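You operate a simulated robot arm through the tools that you are given. There is no shell and no other tool. Be economical: measure what you need, move in short steps, check, and stop when the job is done.

The job below is to be done with a simulated robot arm. You get a single attempt, and the scene is never put back.

JOB
Dust the bench with the looped brush, then hang it on the blue hook.
Fine: lift the wiping pad up to the ledge first; put it back once the dust patch is gone. Set down upright: wiping pad. What is to be rubbed or washed off counts as gone when no trace of it is left.

Only the result counts: the job must be done as asked and must still hold three seconds after the hand-in. Knocking over, shifting, dropping, spilling or breaking anything else fails it.

ROBOT AND FRAMES
A 7-joint arm with a two-finger gripper, hanging from a carriage that runs on a rail from [-2.82, -0.127] to [0.057, 0.003] (x, y) and turns from -339 to 348 degrees about z. Base frame: it is fixed where the carriage stands at the start and does not move with it; the origin is on the floor, on the carriage's upright axis, x ahead of it, y to its left, z up. Lengths are in m, angles in degrees, forces in N, time in s.
With the tool pointing down near the work surface it reaches from about 0.1 to 0.3 m from the robot's upright axis, wherever it stands. Its first joint turns from -166.0 to 166.0 degrees. Places, roughly: blue hook [0.6, 0.5, 1]; dust patch on the bench [0.6, -0.1, 0.5]; hook [0.7, 0.3, 1]; hook ledge [0.7, -0.2, 1]. Payload 1.37 kg.
Tool frame: the origin (TCP) lies between the finger pads and is the grasp point; the fingertips stand 0.016 m ahead of it; z points along the fingers, y is the line along which they close. Largest opening 0.092 m; the body of the gripper starts 0.074 m behind the TCP.
Orientation is told as [roll, pitch, yaw] about the base's x, y, z axes, in that order, counted from this pose: with the fingers straight down and closing along the base's y, the tool's x points along the base's -x, its y along +y and its z along -z.

CONTROLS
- The arm moves only by the tool send_rows. Its argument "moves" is a list of rows, each a list of 7 numbers: the shift along the tool's x, y, z in m, then the turn, a rotation vector about the tool's x, y, z in degrees, then the opening, from 0 (shut) to 1 (fully open). In form: [[tx, ty, tz, rx, ry, rz, grip], ...]. A call has 1 to 10 rows; each row is the pose to reach, as a shift and turn from the pose commanded when the call began, along the tool's axes at that moment. A row lasts 0.2 s, in which the tool goes at most 0.05 m and 8.6 degrees; a call with a longer step from one row to the next is refused whole, and so is a gripper value outside its range. A pose out of reach is approached as far as the arm can. The call stops where the force on the tool passes 40 N (or 10 N more than at its start, if that is more) or the arm is blocked; 0.2 s more then pass. Each finger halts on what it meets, pressing with about 26 N; the grip force reading is that of the motor and also rises with nothing between the fingers. The clock runs only during rows and for 0.2 s after the last one: add rows that repeat a pose to give the fingers time. It gives the time, the measured TCP pose, the force on the tool (base axes), the opening and the grip force at its end, in the units of the frame above (readings bear some noise), with the torque about the TCP (base axes, N m) and any sound that the robot's microphone picked up.
- Cameras (640 x 400 px; columns grow to the right, rows downward): "scene" is now at [0.261, 0.0217, 1.534]; the picture's right is [0.33, -0.94, 0.00], its down [-0.82, -0.29, -0.49] and it looks along [0.46, 0.16, -0.87] (base axes); focal length 256 px, centre (320, 200). "wrist" rides on the gripper at [0.071, 0.019, -0.111] in the tool frame; the picture's right is [-0.26, 0.97, 0.00], its down [-0.78, -0.21, -0.59] and it looks along [-0.57, -0.15, 0.81] (tool axes); focal length 280 px, centre (320, 200). There is no depth. A picture from a camera that has moved, and an enlarged one, comes with that camera's place and axes in the base frame and with its lens.
- camera(camera): a new picture of that camera. It takes no simulated time.
- raise_lower(by): slides the trunk up (or, below 0, down) by that many m; the arm and the scene camera ride with it, the base frame stays. It gives what a move gives, with no picture.
- drive_base(legs): drives the robot by 1 to 6 legs, each [ahead, left, turn to the left] in m, m and degrees, along the robot's own axes; the way and the turn of a leg run together, so that a leg with both is an arc; at most 1.5 m and 180 degrees a leg. The arm and the cameras ride along, it lands a little off, and it stops where it bumps. It keeps to its track: a leg is cut to what the track allows. It gives what a move gives.
- turn_head(pan, tilt): turns the head with the scene camera to pan (to the left, within 155 degrees either way) and tilt (down, from -29 to 69), counted from straight ahead of the robot. It gives what a move gives.
- enlarge(camera, box): a new picture of the part [left, top, right, bottom] of that camera's present view, enlarged. It takes no simulated time.
- close_job(): hands the job in; it is judged then, once.

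Work in short steps. Places have to be worked out from the pictures, the camera data and where the tool is seen: move nearer, look again, correct. Check each grasp and each placing, and mend what went wrong. You have 120 turns and 82 pictures in all, those below and enlarged ones among them. Open the gripper and draw the arm clear of the work before you hand the job in, unless the task says otherwise; then end with one line.

The tools are called after "Call:" as name(argument=value, ...) on one line, values as JSON. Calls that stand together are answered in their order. send_rows: Moves the arm, as the interface text tells. Its arguments: {"type":"object","properties":{"moves":{"type":"array"}},"required":["moves"]} The other tools are called the same way: raise_lower (by) slides the trunk up or down; drive_base (legs) drives the base; turn_head (pan, tilt) turns the head that bears the scene camera; camera (camera) takes a picture; enlarge (camera, box) takes an enlarged picture of a part of a camera's view; close_job () hands the job in.

At the start:

```text
clock: 0.0
tcp_pos: [0.3637, -0.0352, 1.0002]
tool_rot: [-0.2, 0.0, 0.1]
force: [0.2, 0.3, 0.2]
wrist_torque: [-0.01, 0.0, -0.05]
grip_width: 0.0918
gripper_force: 0.1
trunk travel left (down, up): [-0.348, 0.312]
robot x, y, heading: [0.0013, -0.0028, 0.2]
head pan, tilt: [19.5, 60.8]
```

scene: 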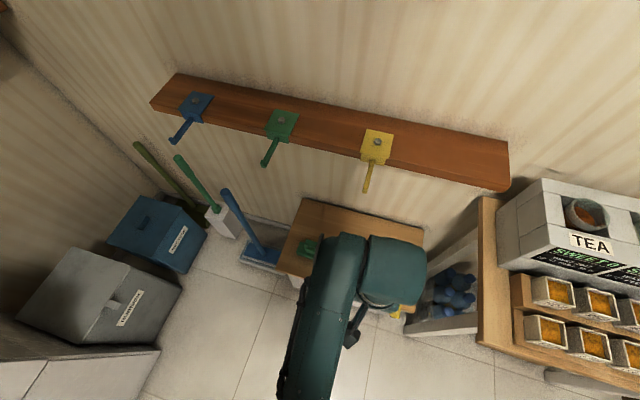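
wrist: 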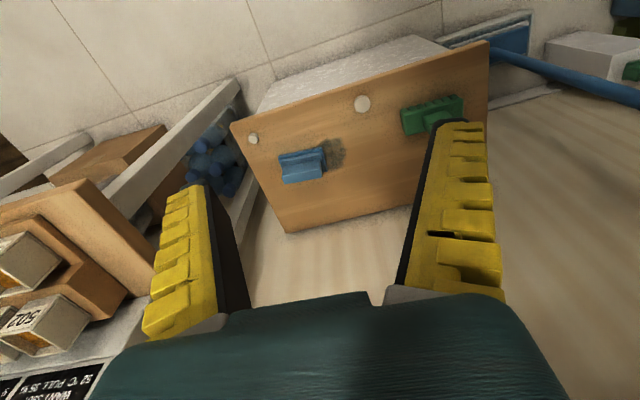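

I see a bench with a blue object beside the dust patch and a green object. I'll enlarge the wrist view to identify them.

Call:
enlarge(camera="wrist", box=[220, 30, 500, 240])

Call:
enlarge(camera="scene", box=[140, 60, 520, 300])

```text
1.90 times, centred on (360, 135) of wrist
camera zoom: at [0.2925, -0.0154, 1.1102], right [0.26, 0.97, 0.0], down [0.78, -0.21, 0.59], along [0.57, -0.15, -0.81], focal length 534 px, centre (244, 324)
```

zoom: 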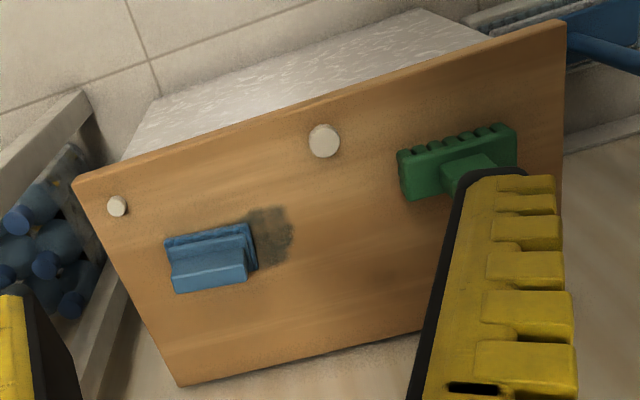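

```text
1.67 times, centred on (330, 180) of scene
camera zoom: at [0.261, 0.0217, 1.534], right [0.33, -0.94, 0.0], down [-0.82, -0.29, -0.49], along [0.46, 0.16, -0.87], focal length 427 px, centre (303, 233)
```

zoom: 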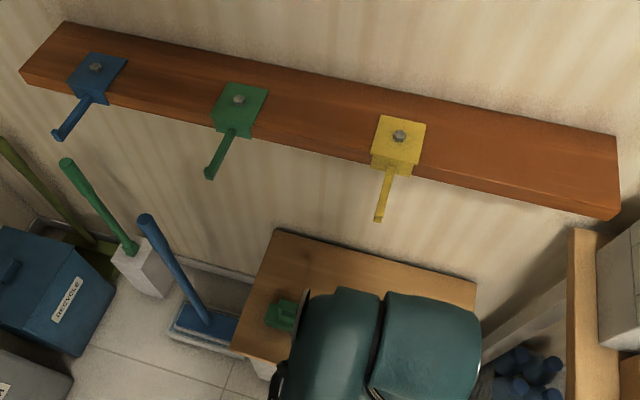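

Blue pad sits partly beside/over the dust at about [0.60,-0.14]; the green brush is around [0.55,0.16]. I drive to the front end of the rail and lower the trunk partway to look closer.

Call:
drive_base(legs=[[0.055, 0, 0]])

Call:
raise_lower(by=-0.2)

Call:
camera(camera="wrist")

Call:
camera(camera="scene")

```text
clock: 0.9
tcp_pos: [0.4183, -0.0314, 0.9991]
tool_rot: [0.0, -0.1, -0.1]
force: [0.1, -0.6, 0.9]
wrist_torque: [0.01, -0.02, 0.02]
grip_width: 0.0919
gripper_force: 0.1
trunk travel left (down, up): [-0.348, 0.312]
robot x, y, heading: [0.0546, 0.0034, -0.1]
head pan, tilt: [19.5, 60.8]
```

```text
clock: 3.1
tcp_pos: [0.4179, -0.0319, 0.8002]
tool_rot: [0.0, 0.0, 0.0]
force: [0.7, -0.8, 0.1]
wrist_torque: [-0.01, 0.02, 0.01]
grip_width: 0.0919
gripper_force: 0.0
trunk travel left (down, up): [-0.148, 0.512]
robot x, y, heading: [0.0533, 0.0008, 0.2]
head pan, tilt: [19.5, 60.8]
```

```text
77 pictures are left
camera wrist: at [0.3466, -0.0128, 0.9103], right [0.26, 0.97, 0.0], down [0.78, -0.21, 0.59], along [0.57, -0.15, -0.81], focal length 280 px, centre (320, 200)
```

wrist: 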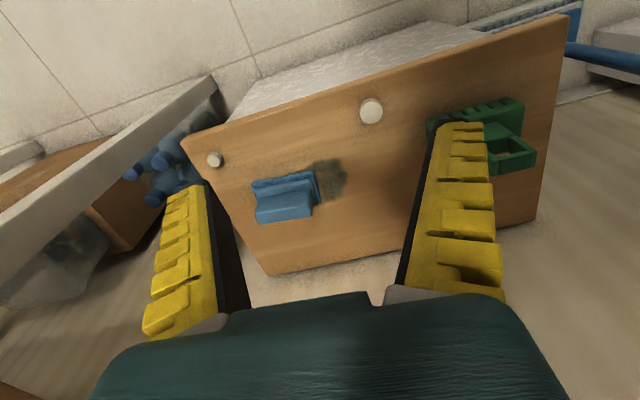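

```text
76 pictures are left
camera scene: at [0.315, 0.0242, 1.334], right [0.33, -0.94, 0.0], down [-0.82, -0.29, -0.49], along [0.46, 0.16, -0.87], focal length 256 px, centre (320, 200)
```

scene: 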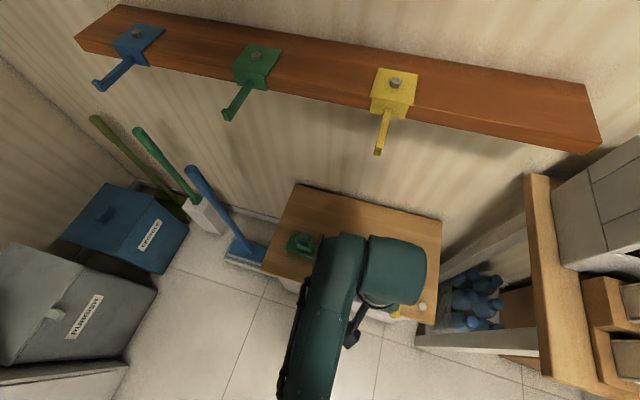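

Triangulating puts the pad near [0.60,-0.14,0.52], with the bench top at about 0.49–0.5. I test how far forward the arm reaches with the tool down.

Call:
send_rows(moves=[[-0.045, -0.02, 0, 0, 0, 0, 1], [-0.09, -0.04, 0, 0, 0, 0, 1], [-0.135, -0.06, 0, 0, 0, 0, 1], [-0.18, -0.08, 0, 0, 0, 0, 1], [-0.18, -0.1, 0, 0, 0, 0, 1], [-0.18, -0.1, 0, 0, 0, 0, 1]])

Call:
camera(camera="wrist")

Call:
camera(camera="scene")

```text
clock: 4.5
tcp_pos: [0.5968, -0.1317, 0.799]
tool_rot: [-0.1, 0.0, 0.0]
force: [-0.4, 0.7, -1.0]
wrist_torque: [-0.02, 0.0, 0.0]
grip_width: 0.0916
gripper_force: 0.0
trunk travel left (down, up): [-0.148, 0.512]
robot x, y, heading: [0.0538, 0.0024, 0.1]
head pan, tilt: [19.5, 60.8]
```

```text
75 pictures are left
camera wrist: at [0.5259, -0.113, 0.9094], right [0.26, 0.97, 0.0], down [0.78, -0.21, 0.59], along [0.57, -0.15, -0.81], focal length 280 px, centre (320, 200)
```

wrist: 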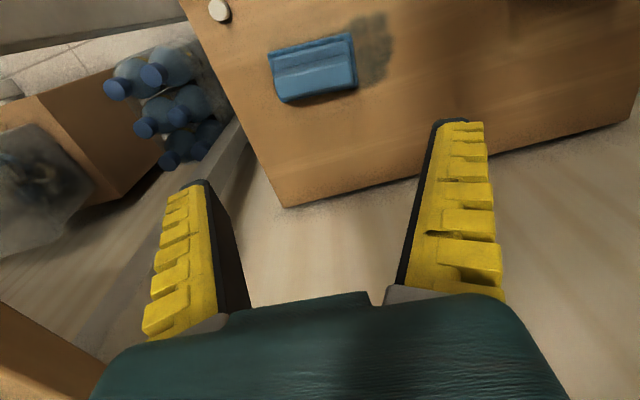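

```text
74 pictures are left
camera scene: at [0.315, 0.0242, 1.334], right [0.33, -0.94, 0.0], down [-0.82, -0.29, -0.49], along [0.46, 0.16, -0.87], focal length 256 px, centre (320, 200)
```

scene: 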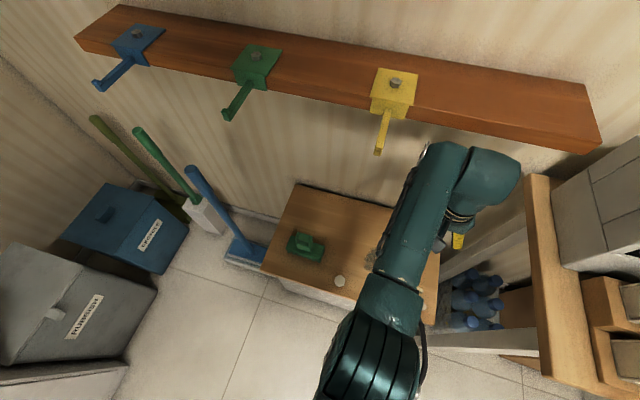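

Reach is fine. I zoom in on the pad and dust to determine size and orientation, and on the ledge.

Call:
enlarge(camera="wrist", box=[240, 0, 440, 125])

Call:
enlarge(camera="scene", box=[230, 40, 610, 290])

```text
3.20 times, centred on (340, 62) of wrist
camera zoom: at [0.5259, -0.113, 0.9094], right [0.26, 0.97, 0.0], down [0.78, -0.21, 0.59], along [0.57, -0.15, -0.81], focal length 897 px, centre (256, 640)
```

zoom: 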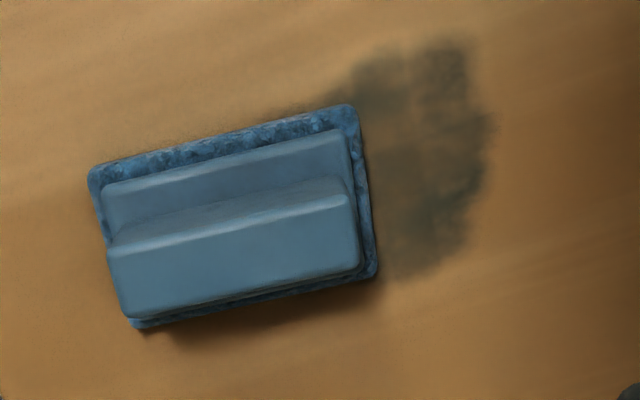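

```text
1.60 times, centred on (420, 165) of scene
camera zoom: at [0.315, 0.0242, 1.334], right [0.33, -0.94, 0.0], down [-0.82, -0.29, -0.49], along [0.46, 0.16, -0.87], focal length 410 px, centre (160, 256)
```

zoom: 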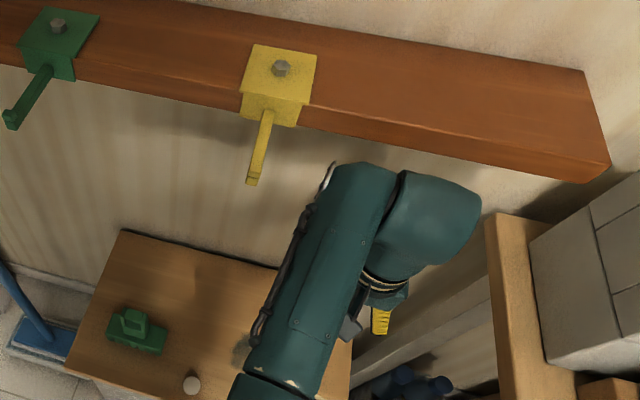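

The pad measures about 0.107 (y) × 0.065 (x), centred at [0.601,-0.14], with a handle ridge along y; the dust spans x 0.555–0.645, y −0.10…−0.03. I turn the tool 90° so it closes along x.

Call:
send_rows(moves=[[0, 0, 0, 0, 0, 8.5, 1], [0, 0, 0, 0, 0, 17, 1], [0, 0, 0, 0, 0, 25.5, 1], [0, 0, 0, 0, 0, 34, 1], [0, 0, 0, 0, 0, 42.5, 1], [0, 0, 0, 0, 0, 51, 1], [0, 0, 0, 0, 0, 59.5, 1], [0, 0, 0, 0, 0, 68, 1], [0, 0, 0, 0, 0, 76.5, 1], [0, 0, 0, 0, 0, 85, 1]])

Call:
send_rows(moves=[[0, 0, 0, 0, 0, 7, 1], [0, 0, 0, 0, 0, 7, 1]])

Call:
camera(camera="wrist")

```text
clock: 6.7
tcp_pos: [0.5992, -0.1314, 0.7999]
tool_rot: [0.0, 0.0, -85.3]
force: [-0.2, -0.1, -0.6]
wrist_torque: [0.02, 0.0, 0.01]
grip_width: 0.0919
gripper_force: 0.1
trunk travel left (down, up): [-0.148, 0.512]
robot x, y, heading: [0.0532, 0.0027, 0.1]
head pan, tilt: [19.5, 60.8]
```

```text
clock: 7.3
tcp_pos: [0.5978, -0.1325, 0.8]
tool_rot: [-0.1, 0.0, -92.0]
force: [0.0, 0.0, -0.4]
wrist_torque: [-0.02, 0.01, -0.01]
grip_width: 0.0919
gripper_force: 0.0
trunk travel left (down, up): [-0.148, 0.512]
robot x, y, heading: [0.0524, 0.0003, 0.1]
head pan, tilt: [19.5, 60.8]
```

```text
71 pictures are left
camera wrist: at [0.6197, -0.0626, 0.9096], right [0.96, -0.3, 0.0], down [-0.24, -0.77, 0.59], along [-0.17, -0.56, -0.81], focal length 280 px, centre (320, 200)
```

wrist: 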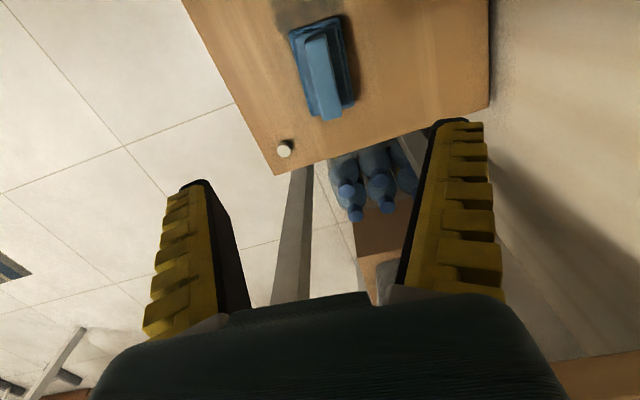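

Ridge centre is about [0.602,-0.138], nearly under the tool. I lower the trunk and re-check.

Call:
raise_lower(by=-0.14)

Call:
camera(camera="wrist")

Call:
camera(camera="scene")

```text
clock: 9.0
tcp_pos: [0.5986, -0.1328, 0.6595]
tool_rot: [0.0, 0.0, -92.0]
force: [0.5, 0.8, -0.1]
wrist_torque: [-0.01, 0.01, 0.02]
grip_width: 0.0919
gripper_force: 0.1
trunk travel left (down, up): [-0.008, 0.652]
robot x, y, heading: [0.0532, -0.0009, 0.0]
head pan, tilt: [19.5, 60.8]
```

```text
70 pictures are left
camera wrist: at [0.6197, -0.0625, 0.7697], right [0.96, -0.3, 0.0], down [-0.24, -0.77, 0.59], along [-0.17, -0.56, -0.81], focal length 280 px, centre (320, 200)
```

wrist: 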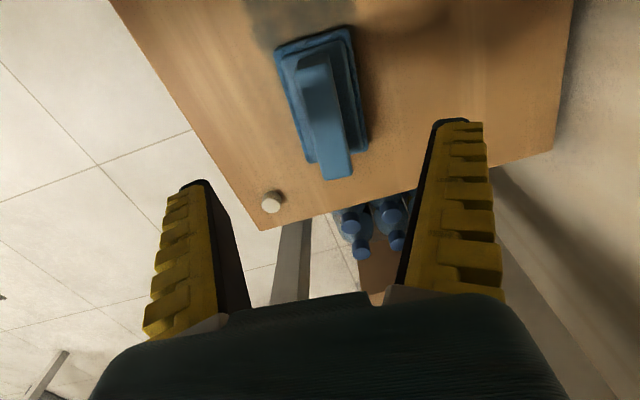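

```text
69 pictures are left
camera scene: at [0.3151, 0.0242, 1.1941], right [0.33, -0.94, 0.0], down [-0.82, -0.29, -0.49], along [0.46, 0.16, -0.87], focal length 256 px, centre (320, 200)
```

scene: 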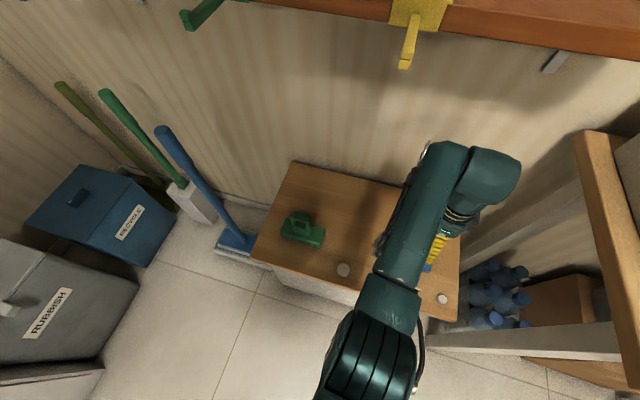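

Ridge is about 0.023 wide at about [0.602,-0.136]. I descend to TCP z≈0.556 with fingers open.

Call:
send_rows(moves=[[-0.004, 0.004, 0.03, 0, 0, 0, 1], [-0.004, 0.004, 0.06, 0, 0, 0, 1], [-0.004, 0.004, 0.085, 0, 0, 0, 1], [-0.004, 0.004, 0.103, 0, 0, 0, 1], [-0.004, 0.004, 0.103, 0, 0, 0, 1]])

Call:
camera(camera="wrist")

```text
clock: 10.2
tcp_pos: [0.602, -0.1357, 0.5558]
tool_rot: [0.0, 0.0, -91.9]
force: [0.2, 0.2, -1.0]
wrist_torque: [0.03, -0.02, 0.02]
grip_width: 0.0919
gripper_force: 0.0
trunk travel left (down, up): [-0.008, 0.652]
robot x, y, heading: [0.0519, 0.0041, -0.0]
head pan, tilt: [19.5, 60.8]
```

```text
68 pictures are left
camera wrist: at [0.6229, -0.0652, 0.6667], right [0.96, -0.29, 0.0], down [-0.24, -0.77, 0.59], along [-0.17, -0.56, -0.81], focal length 280 px, centre (320, 200)
```

wrist: 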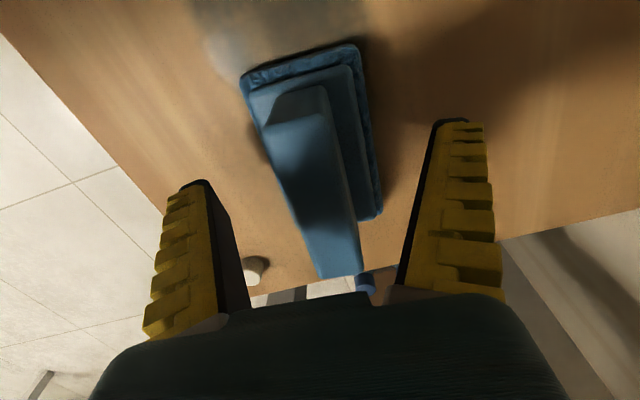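

The ridge lies between the fingers with its top at about 0.566. I close on it.

Call:
send_rows(moves=[[0, 0, 0, 0, 0, 0, 0], [0, 0, 0, 0, 0, 0, 0], [0, 0, 0, 0, 0, 0, 0], [0, 0, 0, 0, 0, 0, 0], [0, 0, 0, 0, 0, 0, 0]])

Call:
camera(camera="wrist")

```text
clock: 11.4
tcp_pos: [0.6023, -0.1353, 0.5563]
tool_rot: [0.0, 0.0, -92.1]
force: [-4.8, 1.3, 10.4]
wrist_torque: [0.02, 0.07, -0.04]
grip_width: 0.0192
gripper_force: 25.4
trunk travel left (down, up): [-0.008, 0.652]
robot x, y, heading: [0.0552, 0.0051, 0.1]
head pan, tilt: [19.5, 60.8]
```

```text
67 pictures are left
camera wrist: at [0.6228, -0.0652, 0.6676], right [0.96, -0.3, 0.0], down [-0.24, -0.77, 0.59], along [-0.17, -0.56, -0.81], focal length 280 px, centre (320, 200)
```

wrist: 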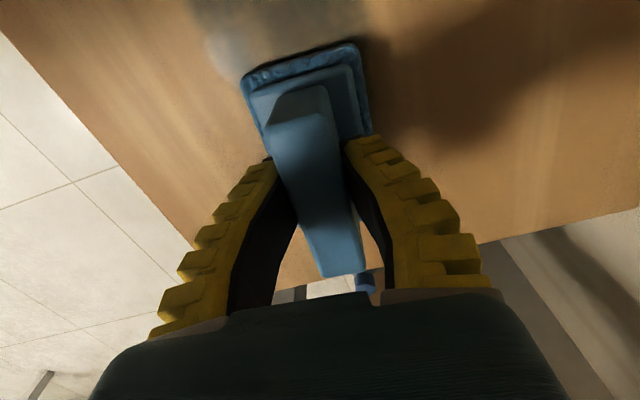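

Gripped (0.019 wide). I lift 8 cm straight up.

Call:
send_rows(moves=[[0, 0, -0.02, 0, 0, 0, 0], [0, 0, -0.05, 0, 0, 0, 0], [0, 0, -0.08, 0, 0, 0, 0], [0, 0, -0.08, 0, 0, 0, 0]])

Call:
camera(camera="wrist")

```text
clock: 12.4
tcp_pos: [0.6041, -0.1338, 0.6363]
tool_rot: [-0.1, 0.0, -92.0]
force: [0.5, 0.5, -0.8]
wrist_torque: [0.0, 0.01, -0.01]
grip_width: 0.0164
gripper_force: 25.8
trunk travel left (down, up): [-0.008, 0.652]
robot x, y, heading: [0.0529, 0.0024, 0.2]
head pan, tilt: [19.5, 60.8]
```

```text
66 pictures are left
camera wrist: at [0.6257, -0.0646, 0.7458], right [0.96, -0.29, 0.0], down [-0.24, -0.77, 0.59], along [-0.17, -0.56, -0.81], focal length 280 px, centre (320, 200)
```

wrist: 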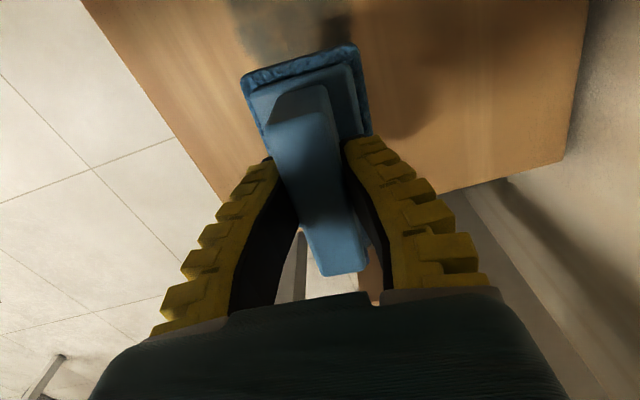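

Held well. I retract from under the ledge and raise the trunk.

Call:
send_rows(moves=[[0, -0.04, 0, 0, 0, 0, 0], [0, -0.08, 0, 0, 0, 0, 0], [0, -0.12, 0, 0, 0, 0, 0], [0, -0.14, 0, 0, 0, 0, 0]])

Call:
raise_lower(by=0.53)

Call:
turn_head(pan=-10, tilt=55)

Call:
camera(camera="scene")

Call:
camera(camera="wrist")

```text
clock: 13.4
tcp_pos: [0.4634, -0.131, 0.637]
tool_rot: [0.0, 0.1, -92.0]
force: [-0.3, 0.5, -0.3]
wrist_torque: [0.01, 0.0, 0.01]
grip_width: 0.0162
gripper_force: 25.7
trunk travel left (down, up): [-0.008, 0.652]
robot x, y, heading: [0.053, 0.0036, 0.3]
head pan, tilt: [19.5, 60.8]
```

```text
refused: 0.53 is not a number from -0.4 to 0.4
```

```text
clock: 14.3
tcp_pos: [0.4644, -0.1329, 0.6362]
tool_rot: [0.1, 0.0, -91.9]
force: [0.5, -0.9, -0.8]
wrist_torque: [0.01, -0.01, 0.0]
grip_width: 0.0164
gripper_force: 26.0
trunk travel left (down, up): [-0.008, 0.652]
robot x, y, heading: [0.054, 0.0011, 0.3]
head pan, tilt: [-10.0, 55.0]
```

```text
65 pictures are left
camera scene: at [0.3241, -0.0101, 1.201], right [-0.17, -0.98, 0.0], down [-0.81, 0.14, -0.57], along [0.56, -0.1, -0.82], focal length 256 px, centre (320, 200)
```

scene: 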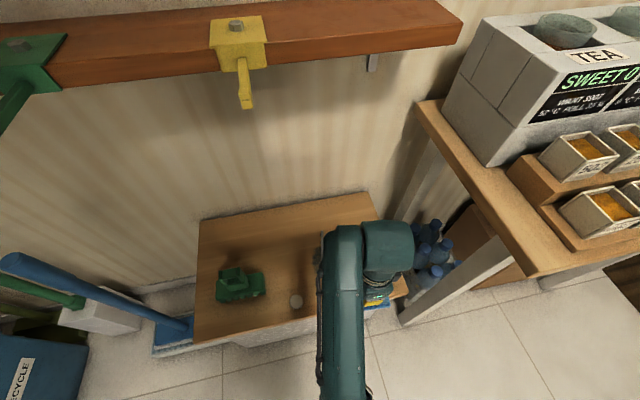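

```text
64 pictures are left
camera wrist: at [0.4856, -0.0612, 0.7466], right [0.96, -0.29, 0.0], down [-0.24, -0.77, 0.59], along [-0.17, -0.56, -0.81], focal length 280 px, centre (320, 200)
```

wrist: 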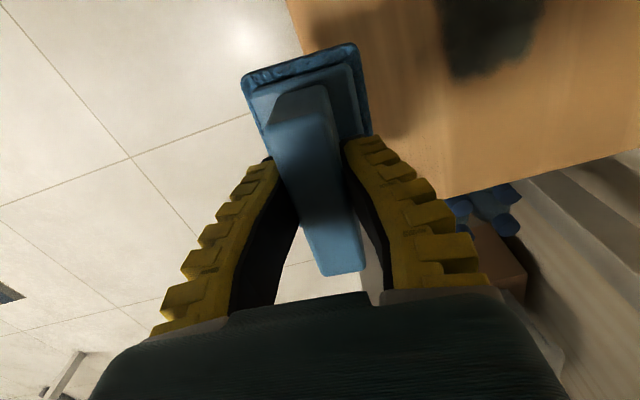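

I raise in two steps, taking scene pictures to triangulate the ledge.

Call:
raise_lower(by=0.3)

Call:
camera(camera="scene")

Call:
raise_lower(by=0.25)

Call:
camera(camera="scene")

Call:
camera(camera="wrist")

```text
clock: 17.3
tcp_pos: [0.4636, -0.1316, 0.9361]
tool_rot: [0.1, 0.0, -92.0]
force: [-0.4, 0.8, 0.5]
wrist_torque: [0.01, -0.02, 0.0]
grip_width: 0.0164
gripper_force: 26.1
trunk travel left (down, up): [-0.308, 0.352]
robot x, y, heading: [0.0569, 0.0021, 0.3]
head pan, tilt: [-10.0, 55.0]
```

```text
63 pictures are left
camera scene: at [0.324, -0.0102, 1.5009], right [-0.17, -0.98, 0.0], down [-0.81, 0.14, -0.57], along [0.56, -0.1, -0.82], focal length 256 px, centre (320, 200)
```

scene: 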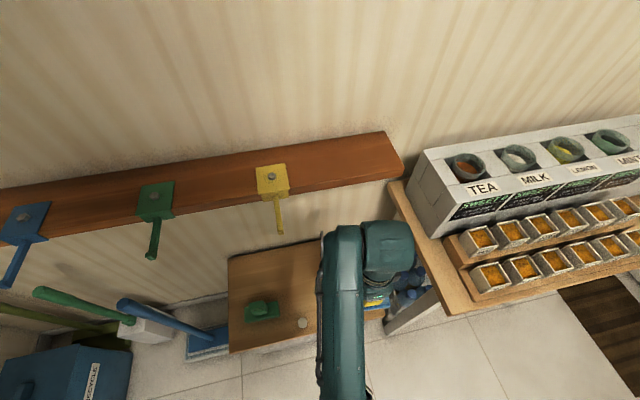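

```text
clock: 19.9
tcp_pos: [0.4637, -0.1313, 1.1875]
tool_rot: [-0.1, 0.0, -92.0]
force: [0.4, 0.0, -1.5]
wrist_torque: [-0.01, 0.03, 0.02]
grip_width: 0.0163
gripper_force: 25.9
trunk travel left (down, up): [-0.558, 0.102]
robot x, y, heading: [0.0576, 0.002, 0.1]
head pan, tilt: [-10.0, 55.0]
```

```text
62 pictures are left
camera scene: at [0.3241, -0.0102, 1.7509], right [-0.17, -0.98, 0.0], down [-0.81, 0.14, -0.57], along [0.56, -0.1, -0.82], focal length 256 px, centre (320, 200)
```

scene: 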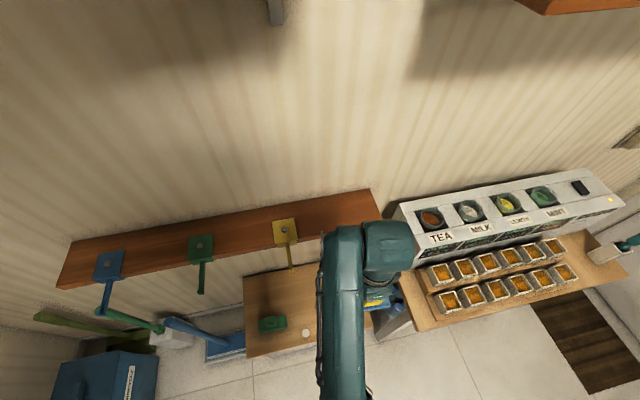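

```text
61 pictures are left
camera wrist: at [0.4855, -0.0612, 1.2965], right [0.96, -0.3, 0.0], down [-0.24, -0.77, 0.59], along [-0.17, -0.56, -0.81], focal length 280 px, centre (320, 200)
```

wrist: 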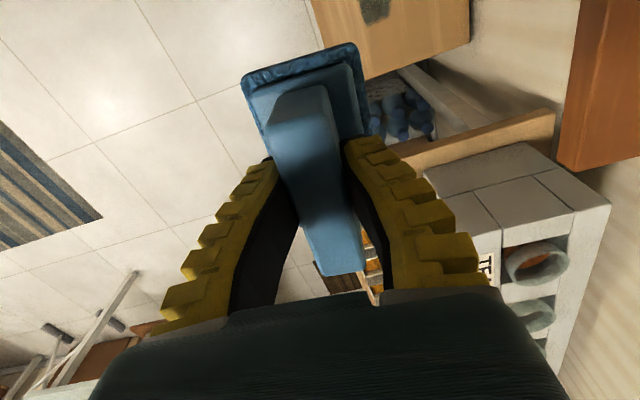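

The ledge top is at about z≈1.05, spanning x≈0.685–0.827, with its right end at y≈-0.27. There may be something above on the wall; I tilt the head up to check before extending.

Call:
turn_head(pan=-10, tilt=20)

Call:
camera(camera="scene")

```text
clock: 20.9
tcp_pos: [0.4644, -0.1303, 1.1858]
tool_rot: [0.1, 0.0, -92.0]
force: [-0.2, 0.1, -1.0]
wrist_torque: [-0.01, 0.0, 0.03]
grip_width: 0.0163
gripper_force: 26.2
trunk travel left (down, up): [-0.558, 0.102]
robot x, y, heading: [0.0551, 0.0019, -0.2]
head pan, tilt: [-10.0, 20.0]
```

```text
60 pictures are left
camera scene: at [0.3448, -0.0138, 1.803], right [-0.17, -0.98, 0.0], down [-0.34, 0.06, -0.94], along [0.93, -0.16, -0.34], focal length 256 px, centre (320, 200)
```

scene: 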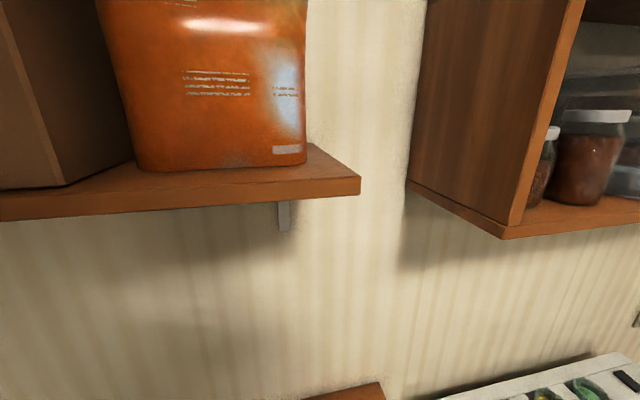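

There's an upper shelf at about z 1.7, above the arm. I extend over the ledge at the current height.

Call:
turn_head(pan=-5, tilt=55)

Call:
send_rows(moves=[[-0.003, 0.045, 0, 0, 0, 0, 0], [-0.006, 0.09, 0, 0, 0, 0, 0], [-0.009, 0.135, 0, 0, 0, 0, 0], [-0.012, 0.18, 0, 0, 0, 0, 0], [-0.015, 0.22, 0, 0, 0, 0, 0], [-0.018, 0.25, 0, 0, 0, 0, 0], [-0.018, 0.28, 0, 0, 0, 0, 0], [-0.018, 0.28, 0, 0, 0, 0, 0]])

Call:
camera(camera="scene")

Call:
camera(camera="wrist")

```text
clock: 21.9
tcp_pos: [0.4643, -0.1318, 1.1869]
tool_rot: [-0.1, 0.0, -91.9]
force: [0.1, 0.6, -1.2]
wrist_torque: [0.0, -0.01, -0.02]
grip_width: 0.0165
gripper_force: 25.5
trunk travel left (down, up): [-0.558, 0.102]
robot x, y, heading: [0.0552, -0.0006, -0.2]
head pan, tilt: [-5.0, 55.0]
```

```text
clock: 23.7
tcp_pos: [0.6413, -0.1469, 1.2096]
tool_rot: [0.0, 0.0, -92.0]
force: [0.9, -0.4, -1.1]
wrist_torque: [-0.01, 0.0, 0.01]
grip_width: 0.0165
gripper_force: 26.3
out of reach, approached as far as the arm can: row 4, 5, 6, 7, 8
trunk travel left (down, up): [-0.558, 0.102]
robot x, y, heading: [0.0518, 0.0019, -0.1]
head pan, tilt: [-5.0, 55.0]
```

```text
59 pictures are left
camera scene: at [0.325, -0.004, 1.751], right [-0.09, -1.0, 0.0], down [-0.82, 0.07, -0.57], along [0.57, -0.05, -0.82], focal length 256 px, centre (320, 200)
```

scene: 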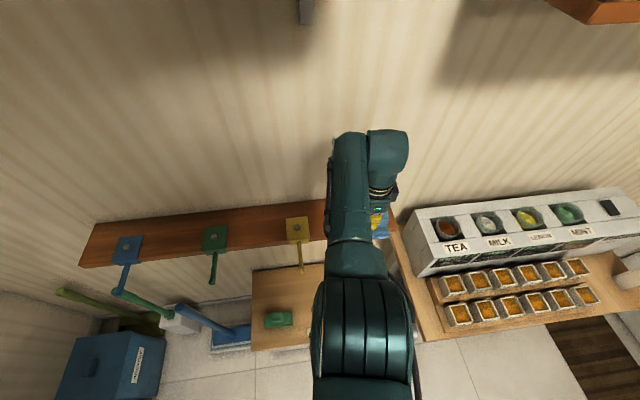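

```text
58 pictures are left
camera wrist: at [0.6625, -0.077, 1.3193], right [0.96, -0.29, 0.0], down [-0.24, -0.77, 0.59], along [-0.17, -0.56, -0.81], focal length 280 px, centre (320, 200)
```

wrist: 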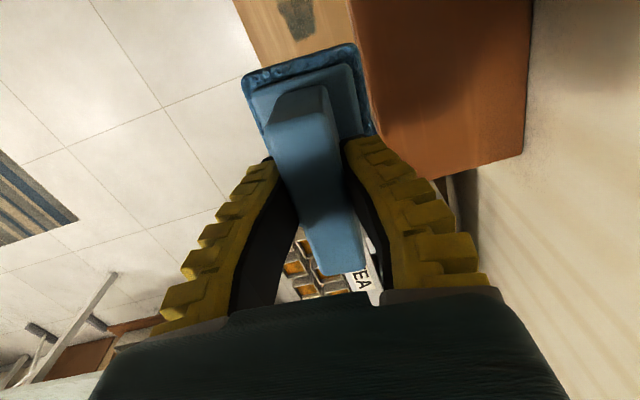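

Reach stops at x≈0.64 with this trunk height. I retract, raise the arm and lower the trunk (better reach at shoulder level), and shift the carriage toward y=-0.12.

Call:
send_rows(moves=[[0, -0.04, 0, 0, 0, 0, 0], [0, -0.08, 0, 0, 0, 0, 0], [0, -0.12, -0.03, 0, 0, 0, 0], [0, -0.16, -0.06, 0, 0, 0, 0], [0, -0.18, -0.1, 0, 0, 0, 0], [0, -0.18, -0.14, 0, 0, 0, 0], [0, -0.18, -0.18, 0, 0, 0, 0], [0, -0.18, -0.22, 0, 0, 0, 0]])

Call:
raise_lower(by=-0.22)

Call:
drive_base(legs=[[0, -0.12, 0]])

```text
clock: 25.5
tcp_pos: [0.4877, -0.1484, 1.3304]
tool_rot: [0.0, 0.1, -92.0]
force: [-0.3, 1.2, -1.5]
wrist_torque: [0.01, -0.01, 0.01]
grip_width: 0.0163
gripper_force: 25.8
out of reach, approached as far as the arm can: row 5, 6, 7, 8
trunk travel left (down, up): [-0.558, 0.102]
robot x, y, heading: [0.0547, 0.0019, 0.1]
head pan, tilt: [-5.0, 55.0]
```

```text
clock: 27.9
tcp_pos: [0.4871, -0.1485, 1.1097]
tool_rot: [-0.1, 0.1, -92.0]
force: [-0.5, 1.0, -1.0]
wrist_torque: [0.02, 0.0, 0.01]
grip_width: 0.0163
gripper_force: 26.5
trunk travel left (down, up): [-0.338, 0.322]
robot x, y, heading: [0.0579, 0.0011, 0.1]
head pan, tilt: [-5.0, 55.0]
```

```text
clock: 29.1
tcp_pos: [0.4834, -0.1491, 1.111]
tool_rot: [-0.1, 0.0, -91.9]
force: [1.3, -0.5, -0.6]
wrist_torque: [0.01, -0.01, -0.03]
grip_width: 0.0164
gripper_force: 26.4
trunk travel left (down, up): [-0.338, 0.322]
robot x, y, heading: [0.0482, -0.0015, -0.2]
head pan, tilt: [-5.0, 55.0]
cut short: leg 1
```

The rail won't allow a y-shift, and the boundary data suggest more reach lower relative to the trunk. So I raise the trunk instead and lower the arm.

Call:
raise_lower(by=0.31)

Call:
send_rows(moves=[[0, 0, 0.04, 0, 0, 0, 0], [0, 0, 0.08, 0, 0, 0, 0], [0, 0, 0.12, 0, 0, 0, 0], [0, 0, 0.16, 0, 0, 0, 0], [0, 0, 0.2, 0, 0, 0, 0], [0, 0, 0.24, 0, 0, 0, 0], [0, 0, 0.28, 0, 0, 0, 0], [0, 0, 0.28, 0, 0, 0, 0]])

```text
clock: 32.2
tcp_pos: [0.4824, -0.149, 1.4215]
tool_rot: [0.0, 0.1, -91.8]
force: [0.5, 0.1, -1.3]
wrist_torque: [0.01, 0.03, -0.02]
grip_width: 0.0162
gripper_force: 26.4
trunk travel left (down, up): [-0.648, 0.012]
robot x, y, heading: [0.0516, 0.0016, -0.1]
head pan, tilt: [-5.0, 55.0]
```

```text
clock: 34.0
tcp_pos: [0.4803, -0.1467, 1.1392]
tool_rot: [0.0, -0.1, -92.0]
force: [0.6, 0.5, -0.5]
wrist_torque: [0.0, 0.01, -0.02]
grip_width: 0.0164
gripper_force: 25.7
trunk travel left (down, up): [-0.648, 0.012]
robot x, y, heading: [0.0499, 0.0032, -0.1]
head pan, tilt: [-5.0, 55.0]
```

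Now I extend toward x≈0.745 at z≈1.14 (pad bottom ~1.083, above the ledge).

Call:
send_rows(moves=[[0, 0.045, 0, 0, 0, 0, 0], [0, 0.09, 0, 0, 0, 0, 0], [0, 0.135, 0, 0, 0, 0, 0], [0, 0.17, 0, 0, 0, 0, 0], [0, 0.2, 0, 0, 0, 0, 0], [0, 0.23, 0, 0, 0, 0, 0], [0, 0.26, 0, 0, 0, 0, 0], [0, 0.265, 0, 0, 0, 0, 0]])

Call:
camera(camera="scene")

Call:
camera(camera="wrist")

```text
clock: 35.8
tcp_pos: [0.6035, -0.1396, 1.1719]
tool_rot: [0.0, 0.1, -91.9]
force: [0.3, -0.6, -1.1]
wrist_torque: [0.0, 0.01, 0.02]
grip_width: 0.0166
gripper_force: 26.1
out of reach, approached as far as the arm can: row 3, 4, 5, 6, 7, 8
trunk travel left (down, up): [-0.648, 0.012]
robot x, y, heading: [0.048, 0.0046, 0.1]
head pan, tilt: [-5.0, 55.0]
```

```text
57 pictures are left
camera scene: at [0.3196, -0.0041, 1.841], right [-0.09, -1.0, 0.0], down [-0.82, 0.07, -0.57], along [0.57, -0.05, -0.82], focal length 256 px, centre (320, 200)
```

scene: 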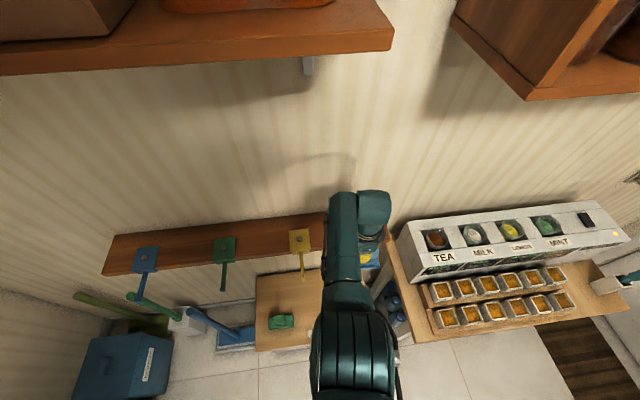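

```text
56 pictures are left
camera wrist: at [0.6248, -0.0695, 1.2803], right [0.96, -0.29, 0.0], down [-0.24, -0.77, 0.59], along [-0.17, -0.56, -0.81], focal length 280 px, centre (320, 200)
```

wrist: 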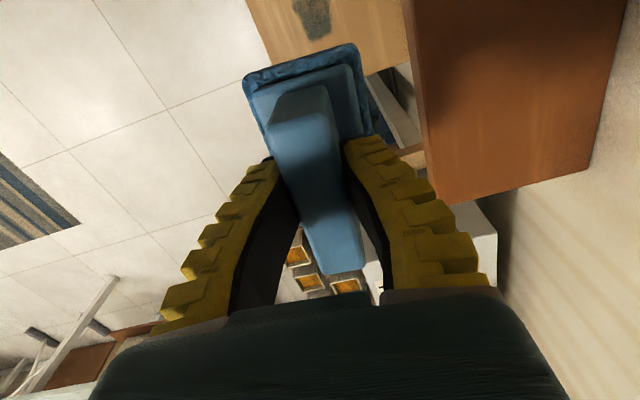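

Tool-down reach tops out around x≈0.65, short of the ledge. The plan is to set the pad on the bench turned 90° (ridge along x), regrasp it with the tool pitched ~45° forward, then reach the ledge. First I retract, lower, and turn.

Call:
send_rows(moves=[[0, -0.04, 0, 0, 0, 0, 0], [0, -0.08, 0, 0, 0, 0, 0], [0, -0.12, 0, 0, 0, 0, 0], [0, -0.14, 0, 0, 0, 0, 0]])

Call:
raise_lower(by=-0.4)

Call:
raise_lower(by=-0.1)

Call:
send_rows(moves=[[0, 0.01, 0, 0, 0, -8.5, 0], [0, 0.02, 0, 0, 0, -17, 0], [0, 0.03, 0, 0, 0, -25.5, 0], [0, 0.04, 0, 0, 0, -34, 0], [0, 0.05, 0, 0, 0, -42.5, 0], [0, 0.06, 0, 0, 0, -51, 0], [0, 0.07, 0, 0, 0, -59.5, 0], [0, 0.08, 0, 0, 0, -68, 0], [0, 0.09, 0, 0, 0, -76.5, 0], [0, 0.1, 0, 0, 0, -85, 0]])

Call:
send_rows(moves=[[0, 0, 0, 0, 0, -7, 0], [0, 0, 0, 0, 0, -7, 0]])

Call:
camera(camera="wrist")

```text
clock: 36.8
tcp_pos: [0.4599, -0.1399, 1.1713]
tool_rot: [-0.1, 0.0, -91.9]
force: [0.3, 0.0, -0.7]
wrist_torque: [-0.01, 0.03, 0.01]
grip_width: 0.0164
gripper_force: 26.3
trunk travel left (down, up): [-0.648, 0.012]
robot x, y, heading: [0.0507, 0.0004, 0.1]
head pan, tilt: [-5.0, 55.0]
```

```text
clock: 40.6
tcp_pos: [0.4594, -0.1403, 0.7713]
tool_rot: [0.0, -0.1, -91.9]
force: [0.6, 0.0, -1.1]
wrist_torque: [-0.01, -0.01, 0.0]
grip_width: 0.0162
gripper_force: 26.3
trunk travel left (down, up): [-0.248, 0.412]
robot x, y, heading: [0.0508, 0.0022, 0.0]
head pan, tilt: [-5.0, 55.0]
```

```text
clock: 41.9
tcp_pos: [0.4622, -0.1407, 0.6712]
tool_rot: [0.0, 0.0, -92.0]
force: [0.2, 0.2, -0.3]
wrist_torque: [0.02, -0.02, 0.03]
grip_width: 0.0163
gripper_force: 26.0
trunk travel left (down, up): [-0.148, 0.512]
robot x, y, heading: [0.0477, 0.0062, -0.1]
head pan, tilt: [-5.0, 55.0]
```

```text
clock: 44.1
tcp_pos: [0.562, -0.1434, 0.6695]
tool_rot: [0.1, 0.0, -6.8]
force: [-0.4, -0.4, -1.7]
wrist_torque: [-0.02, 0.0, -0.02]
grip_width: 0.0164
gripper_force: 25.6
trunk travel left (down, up): [-0.148, 0.512]
robot x, y, heading: [0.0468, 0.0038, 0.1]
head pan, tilt: [-5.0, 55.0]
```

```text
clock: 44.7
tcp_pos: [0.5616, -0.1433, 0.6684]
tool_rot: [0.0, 0.0, 0.0]
force: [-0.2, 0.4, -0.8]
wrist_torque: [0.0, -0.01, 0.0]
grip_width: 0.0162
gripper_force: 26.0
trunk travel left (down, up): [-0.148, 0.512]
robot x, y, heading: [0.0468, 0.0057, -0.1]
head pan, tilt: [-5.0, 55.0]
```

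```text
55 pictures are left
camera wrist: at [0.4894, -0.1238, 0.7794], right [0.26, 0.97, 0.0], down [0.78, -0.21, 0.59], along [0.57, -0.15, -0.81], focal length 280 px, centre (320, 200)
```

wrist: 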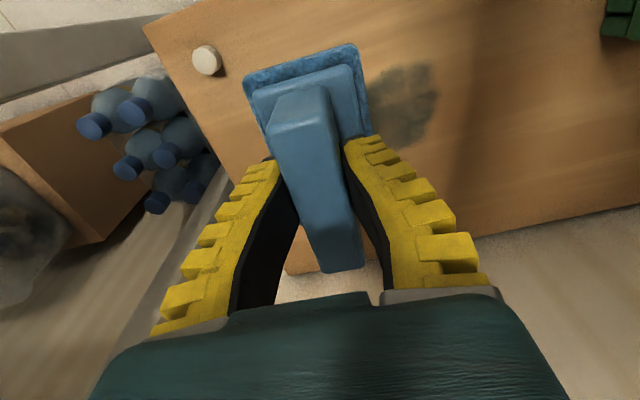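

Pad now has its ridge along x. I set it on the clean bench area at about [0.59,-0.173].

Call:
send_rows(moves=[[-0.03, -0.03, 0, 0, 0, 0, 0], [-0.03, -0.03, 0.04, 0, 0, 0, 0], [-0.03, -0.03, 0.08, 0, 0, 0, 0], [-0.03, -0.03, 0.1, 0, 0, 0, 0], [-0.03, -0.03, 0.111, 0, 0, 0, 0], [-0.03, -0.03, 0.113, 0, 0, 0, 0]])

```text
clock: 46.1
tcp_pos: [0.5483, -0.1597, 0.5797]
tool_rot: [-0.1, 0.1, 0.1]
force: [-0.5, 0.4, -1.0]
wrist_torque: [-0.03, -0.05, -0.02]
grip_width: 0.0164
gripper_force: 26.2
out of reach, approached as far as the arm can: row 2, 3, 4, 5, 6
trunk travel left (down, up): [-0.148, 0.512]
robot x, y, heading: [0.0512, 0.0025, 0.1]
head pan, tilt: [-5.0, 55.0]
```

Out of reach at this trunk height; I lift the arm, lower the trunk 0.14, then set down.

Call:
send_rows(moves=[[0, 0, -0.04, 0, 0, 0, 0], [0, 0, -0.08, 0, 0, 0, 0], [0, 0, -0.12, 0, 0, 0, 0], [0, 0, -0.16, 0, 0, 0, 0], [0, 0, -0.16, 0, 0, 0, 0]])

Call:
raise_lower(by=-0.145)

```text
clock: 47.3
tcp_pos: [0.5517, -0.1661, 0.7408]
tool_rot: [0.0, 0.1, 0.0]
force: [0.4, -0.2, -1.4]
wrist_torque: [0.01, 0.0, 0.0]
grip_width: 0.0166
gripper_force: 25.4
trunk travel left (down, up): [-0.148, 0.512]
robot x, y, heading: [0.0508, 0.0014, -0.0]
head pan, tilt: [-5.0, 55.0]
```

```text
clock: 49.0
tcp_pos: [0.551, -0.1654, 0.5963]
tool_rot: [-0.1, 0.0, 0.1]
force: [0.1, -0.2, -1.1]
wrist_torque: [-0.01, -0.01, 0.01]
grip_width: 0.0161
gripper_force: 25.9
trunk travel left (down, up): [-0.003, 0.657]
robot x, y, heading: [0.0489, -0.0, 0.1]
head pan, tilt: [-5.0, 55.0]
```

Now the final set-down at about [0.58,-0.175].

Call:
send_rows(moves=[[-0.029, -0.01, 0, 0, 0, 0, 0], [-0.029, -0.01, 0.025, 0, 0, 0, 0], [-0.029, -0.01, 0.035, 0, 0, 0, 0], [-0.029, -0.01, 0.04, 0, 0, 0, 0], [-0.029, -0.01, 0.042, 0, 0, 0, 0]])

```text
clock: 50.2
tcp_pos: [0.5836, -0.176, 0.5568]
tool_rot: [-0.2, -0.4, -0.1]
force: [-6.0, 1.0, 24.8]
wrist_torque: [-0.03, 0.01, 0.03]
grip_width: 0.0275
gripper_force: 25.5
trunk travel left (down, up): [-0.003, 0.657]
robot x, y, heading: [0.0527, 0.0042, -0.2]
head pan, tilt: [-5.0, 55.0]
```

Contact made at z≈0.557. I open and back up.

Call:
send_rows(moves=[[0, 0, -0.002, 0, 0, 0, 1], [0, 0, -0.002, 0, 0, 0, 1], [0, 0, -0.002, 0, 0, 0, 1], [0, 0, -0.002, 0, 0, 0, 1], [0, 0, -0.03, 0, 0, 0, 1], [0, 0, -0.07, 0, 0, 0, 1], [0, 0, -0.11, 0, 0, 0, 1], [0.03, 0, -0.14, 0, 0, 0, 1], [0.06, 0, -0.14, 0, 0, 0, 1]])

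Call:
camera(camera="wrist")

```text
clock: 52.2
tcp_pos: [0.5199, -0.1752, 0.6921]
tool_rot: [0.1, 0.1, 0.1]
force: [0.3, 0.0, 0.6]
wrist_torque: [-0.04, -0.03, 0.01]
grip_width: 0.0919
gripper_force: 0.0
trunk travel left (down, up): [-0.003, 0.657]
robot x, y, heading: [0.0464, 0.0042, 0.3]
head pan, tilt: [-5.0, 55.0]
```

```text
54 pictures are left
camera wrist: at [0.4482, -0.1554, 0.8023], right [0.26, 0.97, 0.0], down [0.78, -0.21, 0.59], along [0.57, -0.15, -0.81], focal length 280 px, centre (320, 200)
```

wrist: 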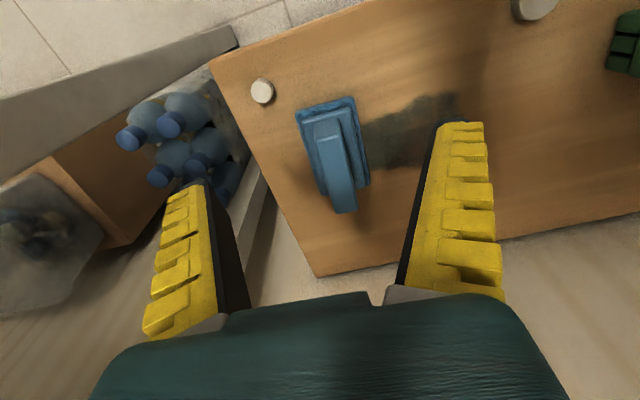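

Pad is upright, with its ridge at x 0.54–0.636, y≈-0.177. I pitch the tool 45° forward.

Call:
send_rows(moves=[[0, 0, 0, 0, -7.5, 0, 1], [0, 0, 0, 0, -15, 0, 1], [0, 0, 0, 0, -22.5, 0, 1], [0, 0, 0, 0, -30, 0, 1], [0, 0, 0, 0, -37.5, 0, 1], [0, 0, 0, 0, -45, 0, 1], [0, 0, 0, 0, -45, 0, 1]])

Call:
camera(camera="wrist")

Call:
camera(camera="scene")

```text
clock: 53.8
tcp_pos: [0.5214, -0.1759, 0.6948]
tool_rot: [0.0, -45.1, 0.1]
force: [-0.5, 0.2, 0.5]
wrist_torque: [0.01, 0.01, 0.02]
grip_width: 0.0921
gripper_force: 0.0
trunk travel left (down, up): [-0.003, 0.657]
robot x, y, heading: [0.0498, 0.003, -0.0]
head pan, tilt: [-5.0, 55.0]
```

```text
53 pictures are left
camera wrist: at [0.393, -0.1567, 0.722], right [0.18, 0.97, 0.19], down [0.13, -0.21, 0.97], along [0.97, -0.15, -0.17], focal length 280 px, centre (320, 200)
```

wrist: 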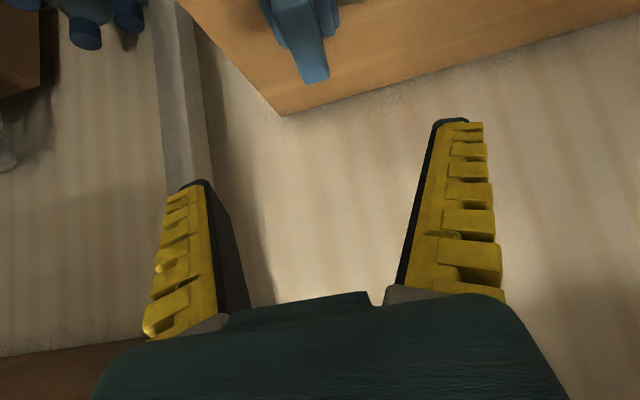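

```text
52 pictures are left
camera scene: at [0.3199, -0.0041, 1.1961], right [-0.09, -1.0, 0.0], down [-0.82, 0.07, -0.57], along [0.57, -0.05, -0.82], focal length 256 px, centre (320, 200)
```

scene: 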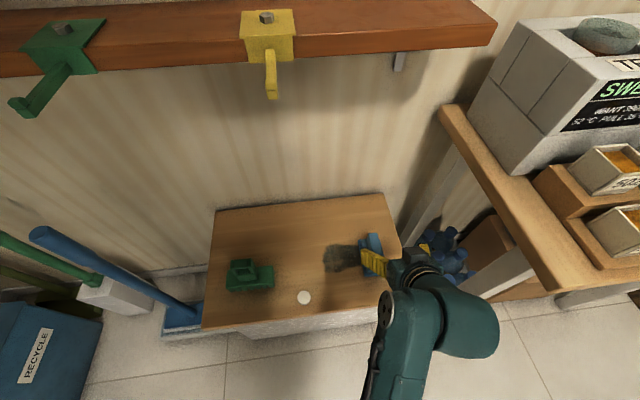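

Good view. I align and approach along the fingers to the ridge.

Call:
send_rows(moves=[[0.03, -0.001, 0, 0, 0, 0, 1], [0.055, -0.001, 0, 0, 0, 0, 1], [0.055, -0.001, 0.04, 0, 0, 0, 1], [0.055, -0.001, 0.08, 0, 0, 0, 1], [0.055, -0.001, 0.11, 0, 0, 0, 1], [0.055, -0.001, 0.128, 0, 0, 0, 1], [0.055, -0.001, 0.138, 0, 0, 0, 1], [0.055, -0.001, 0.138, 0, 0, 0, 1]])

Call:
camera(camera="wrist")

Call:
enlarge(camera="scene", box=[280, 200, 480, 325])

```text
clock: 55.6
tcp_pos: [0.5796, -0.177, 0.5579]
tool_rot: [0.0, -45.0, 0.1]
force: [-0.2, 0.0, 0.3]
wrist_torque: [-0.02, -0.04, 0.02]
grip_width: 0.0921
gripper_force: 0.0
trunk travel left (down, up): [-0.003, 0.657]
robot x, y, heading: [0.0522, 0.0012, -0.2]
head pan, tilt: [-5.0, 55.0]
```

```text
51 pictures are left
camera wrist: at [0.4504, -0.1588, 0.5856], right [0.18, 0.97, 0.18], down [0.14, -0.21, 0.97], along [0.97, -0.15, -0.17], focal length 280 px, centre (320, 200)
```

wrist: 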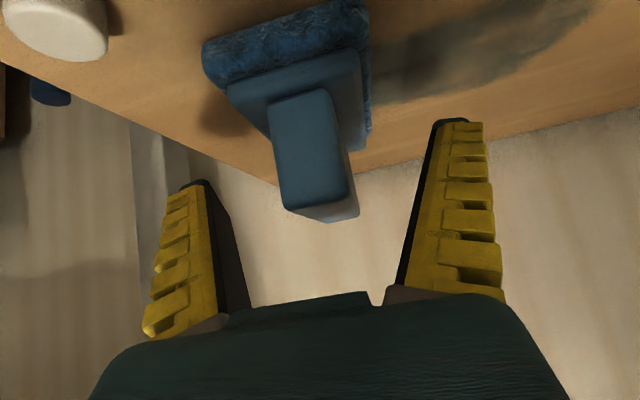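

```text
3.20 times, centred on (380, 262) of scene
camera zoom: at [0.3195, -0.0041, 1.196], right [-0.09, -1.0, 0.0], down [-0.82, 0.07, -0.57], along [0.57, -0.05, -0.82], focal length 819 px, centre (128, 0)
```

zoom: 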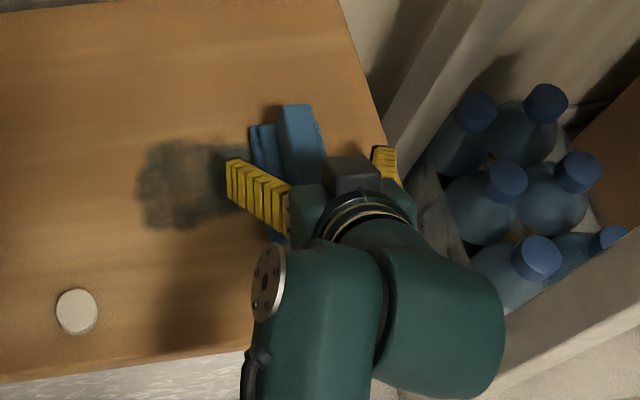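

Clear of the body. I raise 5 mm to keep fingertips off the pad's body and close.

Call:
send_rows(moves=[[-0.0035, 0, -0.0035, 0, 0, 0, 1], [-0.0035, 0, -0.0035, 0, 0, 0, 0], [-0.0035, 0, -0.0035, 0, 0, 0, 0], [-0.0035, 0, -0.0035, 0, 0, 0, 0], [-0.0035, 0, -0.0035, 0, 0, 0, 0], [-0.0035, 0, -0.0035, 0, 0, 0, 0], [-0.0035, 0, -0.0035, 0, 0, 0, 0]])

Call:
camera(camera="wrist")

```text
clock: 57.2
tcp_pos: [0.5794, -0.1767, 0.5632]
tool_rot: [0.0, -45.1, 0.1]
force: [-2.7, 0.9, 7.7]
wrist_torque: [0.02, -0.01, -0.04]
grip_width: 0.0179
gripper_force: 25.8
trunk travel left (down, up): [-0.003, 0.657]
robot x, y, heading: [0.0503, 0.0042, -0.1]
head pan, tilt: [-5.0, 55.0]
```

```text
49 pictures are left
camera wrist: at [0.45, -0.1582, 0.5908], right [0.18, 0.97, 0.18], down [0.13, -0.21, 0.97], along [0.97, -0.15, -0.17], focal length 280 px, centre (320, 200)
```

wrist: 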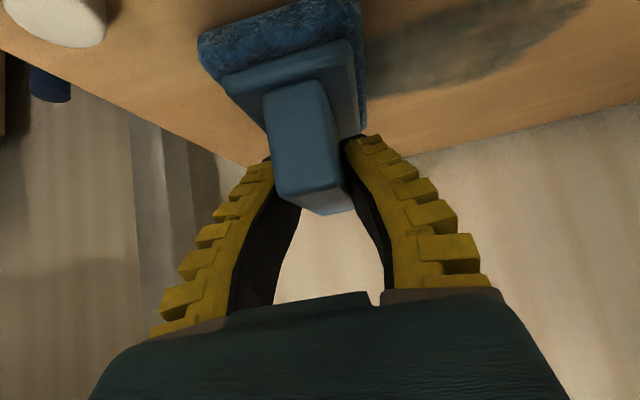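

Gripped at 45°. I lift and retract.

Call:
send_rows(moves=[[-0.014, 0, -0.014, 0, 0, 0, 0], [-0.035, 0, -0.035, 0, 0, 0, 0], [-0.056, 0, -0.056, 0, 0, 0, 0], [-0.036, 0, -0.076, 0, 0, 0, 0], [-0.01, 0, -0.102, 0, 0, 0, 0], [0.015, 0, -0.127, 0, 0, 0, 0], [0.015, 0, -0.127, 0, 0, 0, 0]])

Call:
camera(camera="wrist")

```text
clock: 58.8
tcp_pos: [0.4851, -0.1782, 0.6409]
tool_rot: [-0.1, -44.9, 0.2]
force: [-0.7, -0.5, -1.0]
wrist_torque: [0.0, 0.01, -0.01]
grip_width: 0.0163
gripper_force: 25.6
trunk travel left (down, up): [-0.003, 0.657]
robot x, y, heading: [0.0452, 0.003, -0.0]
head pan, tilt: [-5.0, 55.0]
```

```text
48 pictures are left
camera wrist: at [0.3554, -0.1581, 0.668], right [0.18, 0.97, 0.18], down [0.13, -0.21, 0.97], along [0.97, -0.15, -0.17], focal length 280 px, centre (320, 200)
```

wrist: 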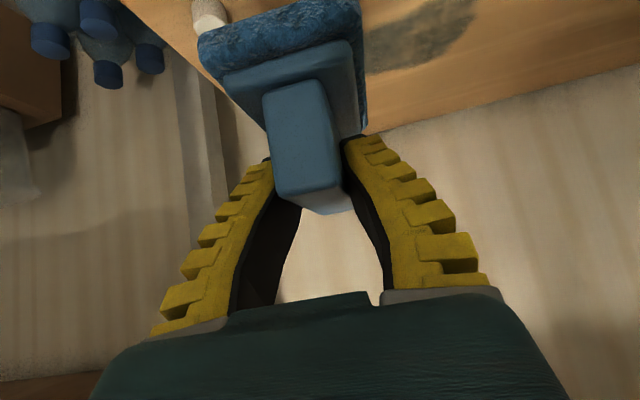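

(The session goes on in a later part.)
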